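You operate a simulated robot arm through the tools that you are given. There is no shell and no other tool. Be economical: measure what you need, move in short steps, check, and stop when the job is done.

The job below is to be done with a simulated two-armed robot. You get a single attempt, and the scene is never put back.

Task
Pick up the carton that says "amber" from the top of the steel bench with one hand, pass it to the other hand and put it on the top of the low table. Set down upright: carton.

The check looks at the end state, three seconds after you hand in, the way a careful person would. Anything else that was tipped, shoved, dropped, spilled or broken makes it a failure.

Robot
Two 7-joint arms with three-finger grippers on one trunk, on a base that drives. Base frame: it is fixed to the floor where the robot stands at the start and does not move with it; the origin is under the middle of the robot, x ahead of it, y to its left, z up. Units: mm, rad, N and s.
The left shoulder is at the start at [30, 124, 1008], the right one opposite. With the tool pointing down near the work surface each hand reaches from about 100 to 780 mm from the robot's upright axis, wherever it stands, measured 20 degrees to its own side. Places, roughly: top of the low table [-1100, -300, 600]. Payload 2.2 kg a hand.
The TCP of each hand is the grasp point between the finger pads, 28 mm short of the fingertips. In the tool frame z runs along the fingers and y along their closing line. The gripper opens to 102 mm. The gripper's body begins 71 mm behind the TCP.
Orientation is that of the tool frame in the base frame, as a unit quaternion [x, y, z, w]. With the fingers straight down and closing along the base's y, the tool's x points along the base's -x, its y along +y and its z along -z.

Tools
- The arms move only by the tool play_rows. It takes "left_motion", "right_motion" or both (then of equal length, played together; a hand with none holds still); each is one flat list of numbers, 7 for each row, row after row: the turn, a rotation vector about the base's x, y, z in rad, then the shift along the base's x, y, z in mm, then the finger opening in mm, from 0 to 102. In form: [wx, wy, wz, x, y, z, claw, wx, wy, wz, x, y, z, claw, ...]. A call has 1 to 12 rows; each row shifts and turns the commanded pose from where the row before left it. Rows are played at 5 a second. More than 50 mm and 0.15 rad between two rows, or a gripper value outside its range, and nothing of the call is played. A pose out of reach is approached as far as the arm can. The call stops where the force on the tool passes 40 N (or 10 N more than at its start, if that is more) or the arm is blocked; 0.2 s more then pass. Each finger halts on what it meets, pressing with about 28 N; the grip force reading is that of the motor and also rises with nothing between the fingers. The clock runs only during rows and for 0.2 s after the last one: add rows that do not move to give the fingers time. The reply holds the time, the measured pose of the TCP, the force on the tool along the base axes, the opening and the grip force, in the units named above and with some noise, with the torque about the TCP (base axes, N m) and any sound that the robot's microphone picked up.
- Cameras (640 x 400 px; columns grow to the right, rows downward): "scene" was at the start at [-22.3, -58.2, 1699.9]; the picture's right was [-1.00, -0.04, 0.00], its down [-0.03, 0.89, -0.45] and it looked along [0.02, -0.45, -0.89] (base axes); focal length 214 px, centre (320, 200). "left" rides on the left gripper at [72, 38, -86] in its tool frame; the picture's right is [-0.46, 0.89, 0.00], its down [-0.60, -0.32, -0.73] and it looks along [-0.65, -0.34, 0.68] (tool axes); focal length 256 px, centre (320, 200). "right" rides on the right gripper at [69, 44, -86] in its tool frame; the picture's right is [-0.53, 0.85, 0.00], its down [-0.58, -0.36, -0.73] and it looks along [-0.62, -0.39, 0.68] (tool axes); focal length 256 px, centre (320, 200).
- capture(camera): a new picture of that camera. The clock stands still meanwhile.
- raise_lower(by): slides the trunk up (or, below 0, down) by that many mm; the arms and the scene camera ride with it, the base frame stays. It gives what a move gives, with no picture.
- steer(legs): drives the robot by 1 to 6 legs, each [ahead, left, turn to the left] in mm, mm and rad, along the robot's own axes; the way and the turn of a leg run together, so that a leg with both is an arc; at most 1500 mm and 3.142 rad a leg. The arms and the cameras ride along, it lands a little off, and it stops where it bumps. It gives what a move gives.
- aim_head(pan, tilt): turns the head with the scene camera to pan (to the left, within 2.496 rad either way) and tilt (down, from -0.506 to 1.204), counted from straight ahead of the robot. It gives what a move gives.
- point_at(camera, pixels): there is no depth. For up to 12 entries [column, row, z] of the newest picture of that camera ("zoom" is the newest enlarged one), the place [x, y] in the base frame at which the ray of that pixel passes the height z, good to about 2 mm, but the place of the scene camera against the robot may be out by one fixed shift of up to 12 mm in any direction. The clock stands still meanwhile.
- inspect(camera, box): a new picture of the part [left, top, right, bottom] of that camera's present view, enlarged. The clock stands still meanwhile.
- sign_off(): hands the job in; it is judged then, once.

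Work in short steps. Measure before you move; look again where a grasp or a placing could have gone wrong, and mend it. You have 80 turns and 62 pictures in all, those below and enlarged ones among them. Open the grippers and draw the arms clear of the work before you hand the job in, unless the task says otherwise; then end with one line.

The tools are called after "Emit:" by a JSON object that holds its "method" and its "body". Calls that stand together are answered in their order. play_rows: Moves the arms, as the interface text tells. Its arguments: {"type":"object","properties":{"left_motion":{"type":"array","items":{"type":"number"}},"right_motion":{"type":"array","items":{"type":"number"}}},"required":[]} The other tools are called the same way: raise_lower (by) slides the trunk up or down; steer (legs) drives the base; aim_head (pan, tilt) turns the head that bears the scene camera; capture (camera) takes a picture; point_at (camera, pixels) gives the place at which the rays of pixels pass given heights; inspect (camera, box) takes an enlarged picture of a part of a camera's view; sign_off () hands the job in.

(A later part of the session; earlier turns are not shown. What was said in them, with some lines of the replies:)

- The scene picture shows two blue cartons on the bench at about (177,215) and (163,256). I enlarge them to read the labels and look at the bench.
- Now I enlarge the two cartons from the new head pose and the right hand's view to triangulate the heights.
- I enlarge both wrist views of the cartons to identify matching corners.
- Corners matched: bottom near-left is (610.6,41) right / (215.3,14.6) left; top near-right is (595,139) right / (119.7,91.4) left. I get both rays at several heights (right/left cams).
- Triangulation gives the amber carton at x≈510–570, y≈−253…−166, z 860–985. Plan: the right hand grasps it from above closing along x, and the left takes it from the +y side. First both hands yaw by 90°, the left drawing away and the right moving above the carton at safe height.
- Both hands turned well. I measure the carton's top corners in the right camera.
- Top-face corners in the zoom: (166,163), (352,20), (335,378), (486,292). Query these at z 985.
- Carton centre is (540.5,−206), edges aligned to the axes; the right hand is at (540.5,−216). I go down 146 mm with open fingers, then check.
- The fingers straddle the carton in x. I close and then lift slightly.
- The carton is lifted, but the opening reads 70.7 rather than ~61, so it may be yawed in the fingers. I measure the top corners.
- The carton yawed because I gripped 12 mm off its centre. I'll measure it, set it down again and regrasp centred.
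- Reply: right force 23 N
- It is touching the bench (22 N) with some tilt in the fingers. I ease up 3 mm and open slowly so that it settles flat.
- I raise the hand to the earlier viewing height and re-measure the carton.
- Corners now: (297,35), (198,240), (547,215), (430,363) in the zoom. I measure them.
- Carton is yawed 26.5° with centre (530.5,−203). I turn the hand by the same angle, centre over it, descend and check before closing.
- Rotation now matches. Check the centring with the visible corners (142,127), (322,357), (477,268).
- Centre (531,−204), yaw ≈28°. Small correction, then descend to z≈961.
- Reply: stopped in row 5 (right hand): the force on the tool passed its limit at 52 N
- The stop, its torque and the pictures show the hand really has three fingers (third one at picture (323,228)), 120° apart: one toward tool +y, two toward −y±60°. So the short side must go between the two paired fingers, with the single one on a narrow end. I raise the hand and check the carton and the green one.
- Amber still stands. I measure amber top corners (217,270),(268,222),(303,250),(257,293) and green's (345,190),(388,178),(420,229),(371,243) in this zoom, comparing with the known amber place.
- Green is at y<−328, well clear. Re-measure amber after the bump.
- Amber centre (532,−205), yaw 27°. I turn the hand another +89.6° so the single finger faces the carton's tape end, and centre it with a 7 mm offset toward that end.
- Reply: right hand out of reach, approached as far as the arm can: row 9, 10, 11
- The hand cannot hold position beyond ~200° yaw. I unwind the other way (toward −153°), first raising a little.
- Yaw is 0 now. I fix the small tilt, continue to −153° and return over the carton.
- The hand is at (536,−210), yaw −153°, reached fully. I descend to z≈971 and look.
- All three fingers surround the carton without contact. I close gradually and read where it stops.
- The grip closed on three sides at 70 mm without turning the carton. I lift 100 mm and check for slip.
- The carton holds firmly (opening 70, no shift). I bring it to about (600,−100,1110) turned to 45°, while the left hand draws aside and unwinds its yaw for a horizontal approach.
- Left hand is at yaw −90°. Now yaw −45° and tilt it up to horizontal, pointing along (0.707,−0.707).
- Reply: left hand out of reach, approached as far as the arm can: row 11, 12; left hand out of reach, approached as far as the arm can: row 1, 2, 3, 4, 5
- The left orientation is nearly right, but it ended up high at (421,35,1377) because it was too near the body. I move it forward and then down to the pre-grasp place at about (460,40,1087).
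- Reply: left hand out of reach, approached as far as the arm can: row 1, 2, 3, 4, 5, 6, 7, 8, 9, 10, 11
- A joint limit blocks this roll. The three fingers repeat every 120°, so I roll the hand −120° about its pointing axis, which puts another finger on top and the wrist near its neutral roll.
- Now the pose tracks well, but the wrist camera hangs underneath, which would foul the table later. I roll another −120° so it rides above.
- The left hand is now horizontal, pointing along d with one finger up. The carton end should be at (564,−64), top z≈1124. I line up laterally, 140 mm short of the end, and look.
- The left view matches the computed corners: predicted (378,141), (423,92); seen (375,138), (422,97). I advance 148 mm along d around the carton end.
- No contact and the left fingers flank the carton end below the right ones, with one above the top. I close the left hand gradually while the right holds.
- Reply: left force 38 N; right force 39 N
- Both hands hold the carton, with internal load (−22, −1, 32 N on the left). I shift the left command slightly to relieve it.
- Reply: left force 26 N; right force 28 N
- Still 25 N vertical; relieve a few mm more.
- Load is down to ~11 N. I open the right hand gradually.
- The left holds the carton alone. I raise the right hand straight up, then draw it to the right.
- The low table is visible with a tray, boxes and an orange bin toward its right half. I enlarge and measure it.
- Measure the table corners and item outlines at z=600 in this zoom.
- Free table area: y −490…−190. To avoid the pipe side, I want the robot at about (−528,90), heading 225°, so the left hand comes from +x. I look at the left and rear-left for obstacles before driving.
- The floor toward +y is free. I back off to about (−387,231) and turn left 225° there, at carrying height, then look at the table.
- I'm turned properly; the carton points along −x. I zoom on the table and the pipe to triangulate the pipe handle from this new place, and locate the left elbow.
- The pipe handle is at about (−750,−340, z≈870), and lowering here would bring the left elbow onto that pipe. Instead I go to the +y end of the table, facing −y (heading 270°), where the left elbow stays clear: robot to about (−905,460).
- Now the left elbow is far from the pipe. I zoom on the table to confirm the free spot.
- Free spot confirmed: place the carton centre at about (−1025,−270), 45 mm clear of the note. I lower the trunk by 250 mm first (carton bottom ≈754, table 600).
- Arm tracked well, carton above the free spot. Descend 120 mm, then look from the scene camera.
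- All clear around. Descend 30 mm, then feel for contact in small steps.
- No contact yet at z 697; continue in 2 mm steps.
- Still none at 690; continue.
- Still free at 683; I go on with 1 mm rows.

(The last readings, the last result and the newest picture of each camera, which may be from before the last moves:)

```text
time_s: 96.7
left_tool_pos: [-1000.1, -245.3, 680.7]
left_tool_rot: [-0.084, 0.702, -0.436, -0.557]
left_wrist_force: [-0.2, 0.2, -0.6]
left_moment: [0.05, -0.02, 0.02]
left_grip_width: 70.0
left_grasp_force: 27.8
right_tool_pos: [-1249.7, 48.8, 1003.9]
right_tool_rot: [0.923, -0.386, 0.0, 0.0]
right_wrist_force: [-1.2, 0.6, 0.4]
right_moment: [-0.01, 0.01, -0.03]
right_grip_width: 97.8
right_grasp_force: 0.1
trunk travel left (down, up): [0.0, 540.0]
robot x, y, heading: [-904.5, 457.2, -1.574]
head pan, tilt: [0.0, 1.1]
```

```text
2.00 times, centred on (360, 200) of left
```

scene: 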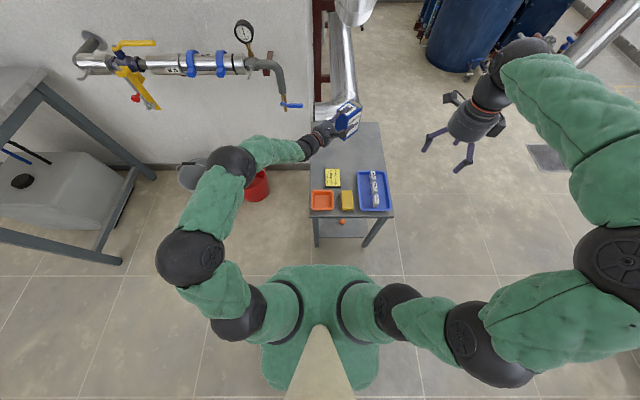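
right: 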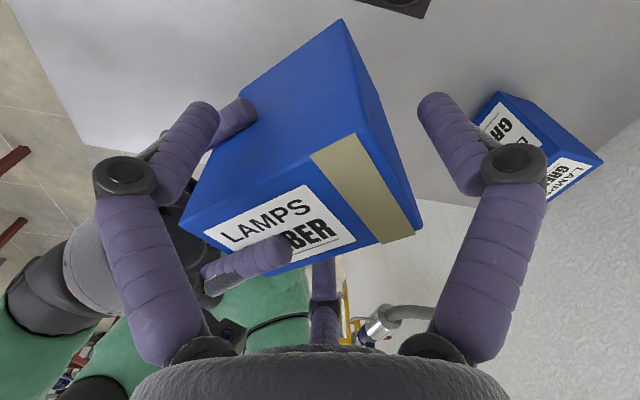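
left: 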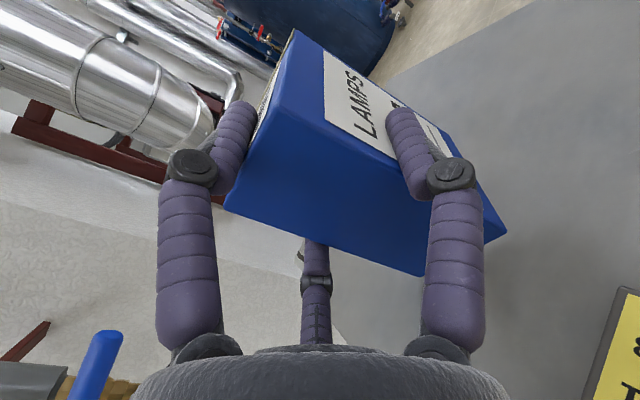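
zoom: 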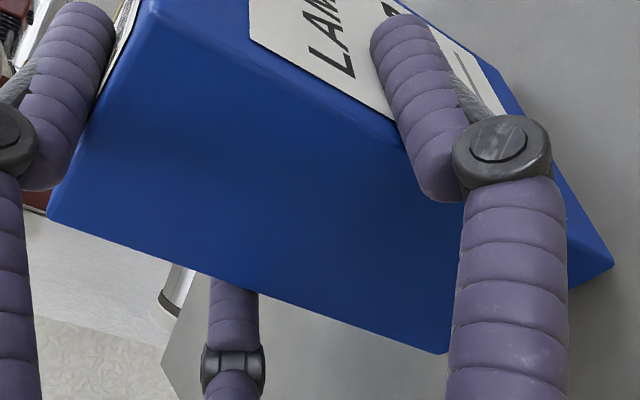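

The view suggests only a small gap left. I continue down 1 mm at a time, watching the force.

Emit:
{"method": "play_rows", "body": {"left_motion": [0, 0, 0, 0, 0, -1, 60, 0, 0, 0, 0, 0, -1, 60, 0, 0, 0, 0, 0, -1, 60, 0, 0, 0, 0, 0, -1, 60, 0, 0, 0, 0, 0, 0, 60]}}

Emit:
{"method": "play_rows", "body": {"left_motion": [0, 0, 0, 0, 0, -1, 60, 0, 0, 0, 0, 0, -1, 60, 0, 0, 0, 0, 0, -1, 60, 0, 0, 0, 0, 0, 0, 60]}}

```text
time_s: 97.9
left_tool_pos: [-1000.3, -244.8, 675.9]
left_tool_rot: [-0.084, 0.702, -0.435, -0.557]
left_wrist_force: [0.4, 0.7, -0.3]
left_moment: [0.01, -0.01, 0.03]
left_grip_width: 69.9
left_grasp_force: 28.0
right_tool_pos: [-1249.2, 49.3, 1003.8]
right_tool_rot: [0.922, -0.386, -0.001, 0.0]
right_wrist_force: [1.0, 0.1, -0.3]
right_moment: [0.0, 0.0, -0.01]
right_grip_width: 97.9
right_grasp_force: 0.0
trunk travel left (down, up): [0.0, 540.0]
robot x, y, heading: [-909.2, 458.6, -1.575]
head pan, tilt: [0.0, 1.1]
```

```text
time_s: 98.9
left_tool_pos: [-1000.8, -244.5, 674.7]
left_tool_rot: [-0.082, 0.701, -0.437, -0.557]
left_wrist_force: [-0.9, 0.8, 10.0]
left_moment: [0.04, 0.63, -0.11]
left_grip_width: 69.5
left_grasp_force: 28.2
right_tool_pos: [-1250.0, 51.0, 1005.0]
right_tool_rot: [0.923, -0.385, -0.001, 0.0]
right_wrist_force: [-0.9, 0.3, 0.2]
right_moment: [0.0, 0.02, 0.0]
right_grip_width: 98.0
right_grasp_force: 0.1
trunk travel left (down, up): [0.0, 540.0]
robot x, y, heading: [-907.5, 459.1, -1.574]
head pan, tilt: [0.0, 1.1]
```

Contact: 10 N upward at z≈675. I open slowly to let it settle.

Emit:
{"method": "play_rows", "body": {"left_motion": [0, 0, 0, 0, 0, 0, 72, 0, 0, 0, 0, 0, 0, 76, 0, 0, 0, 0, 0, 0, 82, 0, 0, 0, 0, 0, 0, 90, 0, 0, 0, 0, 0, 0, 100, 0, 0, 0, 0, 0, 0, 102, 0, 0, 0, 0, 0, 0, 102]}}

Emit:
{"method": "capture", "body": {"camera": "left"}}

```text
time_s: 100.5
left_tool_pos: [-1000.1, -244.8, 673.2]
left_tool_rot: [-0.084, 0.703, -0.435, -0.557]
left_wrist_force: [1.0, 0.3, 0.0]
left_moment: [0.0, -0.01, 0.0]
left_grip_width: 102.0
left_grasp_force: 0.0
right_tool_pos: [-1249.0, 50.5, 1003.6]
right_tool_rot: [0.922, -0.386, -0.001, 0.0]
right_wrist_force: [0.2, 0.2, 1.0]
right_moment: [-0.02, 0.03, 0.0]
right_grip_width: 97.9
right_grasp_force: 0.0
trunk travel left (down, up): [0.0, 540.0]
robot x, y, heading: [-905.9, 455.6, -1.578]
head pan, tilt: [0.0, 1.1]
```

```text
3 pictures are left
```

left: 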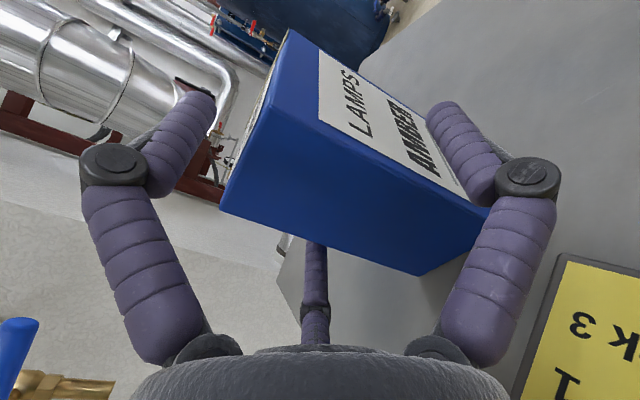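

Released with no residual force; the carton stands. I back the hand out along −d, then raise it away.

Emit:
{"method": "play_rows", "body": {"left_motion": [0, 0, 0, 10, 10, 0, 102, 0, 0, 0, 14, 14, 0, 102, 0, 0, 0, 20, 20, 3, 102, 0, 0, 0, 20, 20, 15, 102, 0, 0, 0, 20, 20, 25, 102, 0, 0, 0, 15, 20, 35, 102, 0, 0, 0, 10, 20, 35, 102, 0, 0, 0, 5, 20, 35, 102, 0, 0, 0, 0, 20, 35, 102, 0, 0, 0, 0, 0, 0, 102]}}

Emit:
{"method": "inspect", "body": {"camera": "scene", "box": [240, 60, 420, 250]}}

```text
time_s: 102.7
left_tool_pos: [-886.9, -79.7, 856.7]
left_tool_rot: [-0.085, 0.703, -0.435, -0.557]
left_wrist_force: [-0.6, -0.3, 0.6]
left_moment: [-0.02, 0.0, -0.02]
left_grip_width: 101.8
left_grasp_force: 0.2
right_tool_pos: [-1248.5, 49.2, 1004.7]
right_tool_rot: [0.923, -0.385, 0.0, 0.0]
right_wrist_force: [0.3, 0.4, 0.3]
right_moment: [-0.04, -0.01, 0.03]
right_grip_width: 97.9
right_grasp_force: 0.1
trunk travel left (down, up): [0.0, 540.0]
robot x, y, heading: [-906.6, 460.2, -1.577]
head pan, tilt: [0.0, 1.1]
```

```text
2.11 times, centred on (330, 155) of scene
```

zoom: 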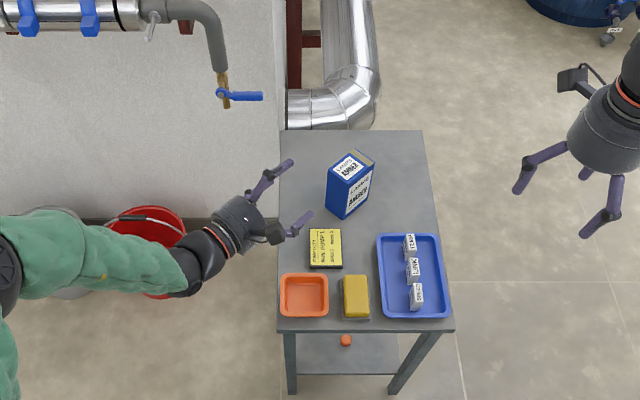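

The amber carton stands upright on the table, the other items are untouched. I raise the trunk to draw the arms clear, then hand in.

Emit:
{"method": "raise_lower", "body": {"by": 200}}

Emit:
{"method": "sign_off", "body": {}}

```text
time_s: 104.9
left_tool_pos: [-886.9, -80.2, 1056.8]
left_tool_rot: [-0.084, 0.703, -0.435, -0.557]
left_wrist_force: [0.1, -0.3, -0.1]
left_moment: [-0.03, -0.03, -0.01]
left_grip_width: 102.0
left_grasp_force: 0.1
right_tool_pos: [-1249.8, 50.1, 1204.6]
right_tool_rot: [0.922, -0.386, -0.001, -0.001]
right_wrist_force: [0.8, -1.1, -0.2]
right_moment: [0.0, -0.01, 0.0]
right_grip_width: 98.0
right_grasp_force: 0.0
trunk travel left (down, up): [-200.0, 340.0]
robot x, y, heading: [-908.0, 458.7, -1.573]
head pan, tilt: [0.0, 1.1]
```

```text
The job is handed in.
```

The right hand picked up the "amber" carton and passed it to the left, which set it upright on the low table; the last picture shows it standing, the other items on the table in place, and both hands are open and clear.
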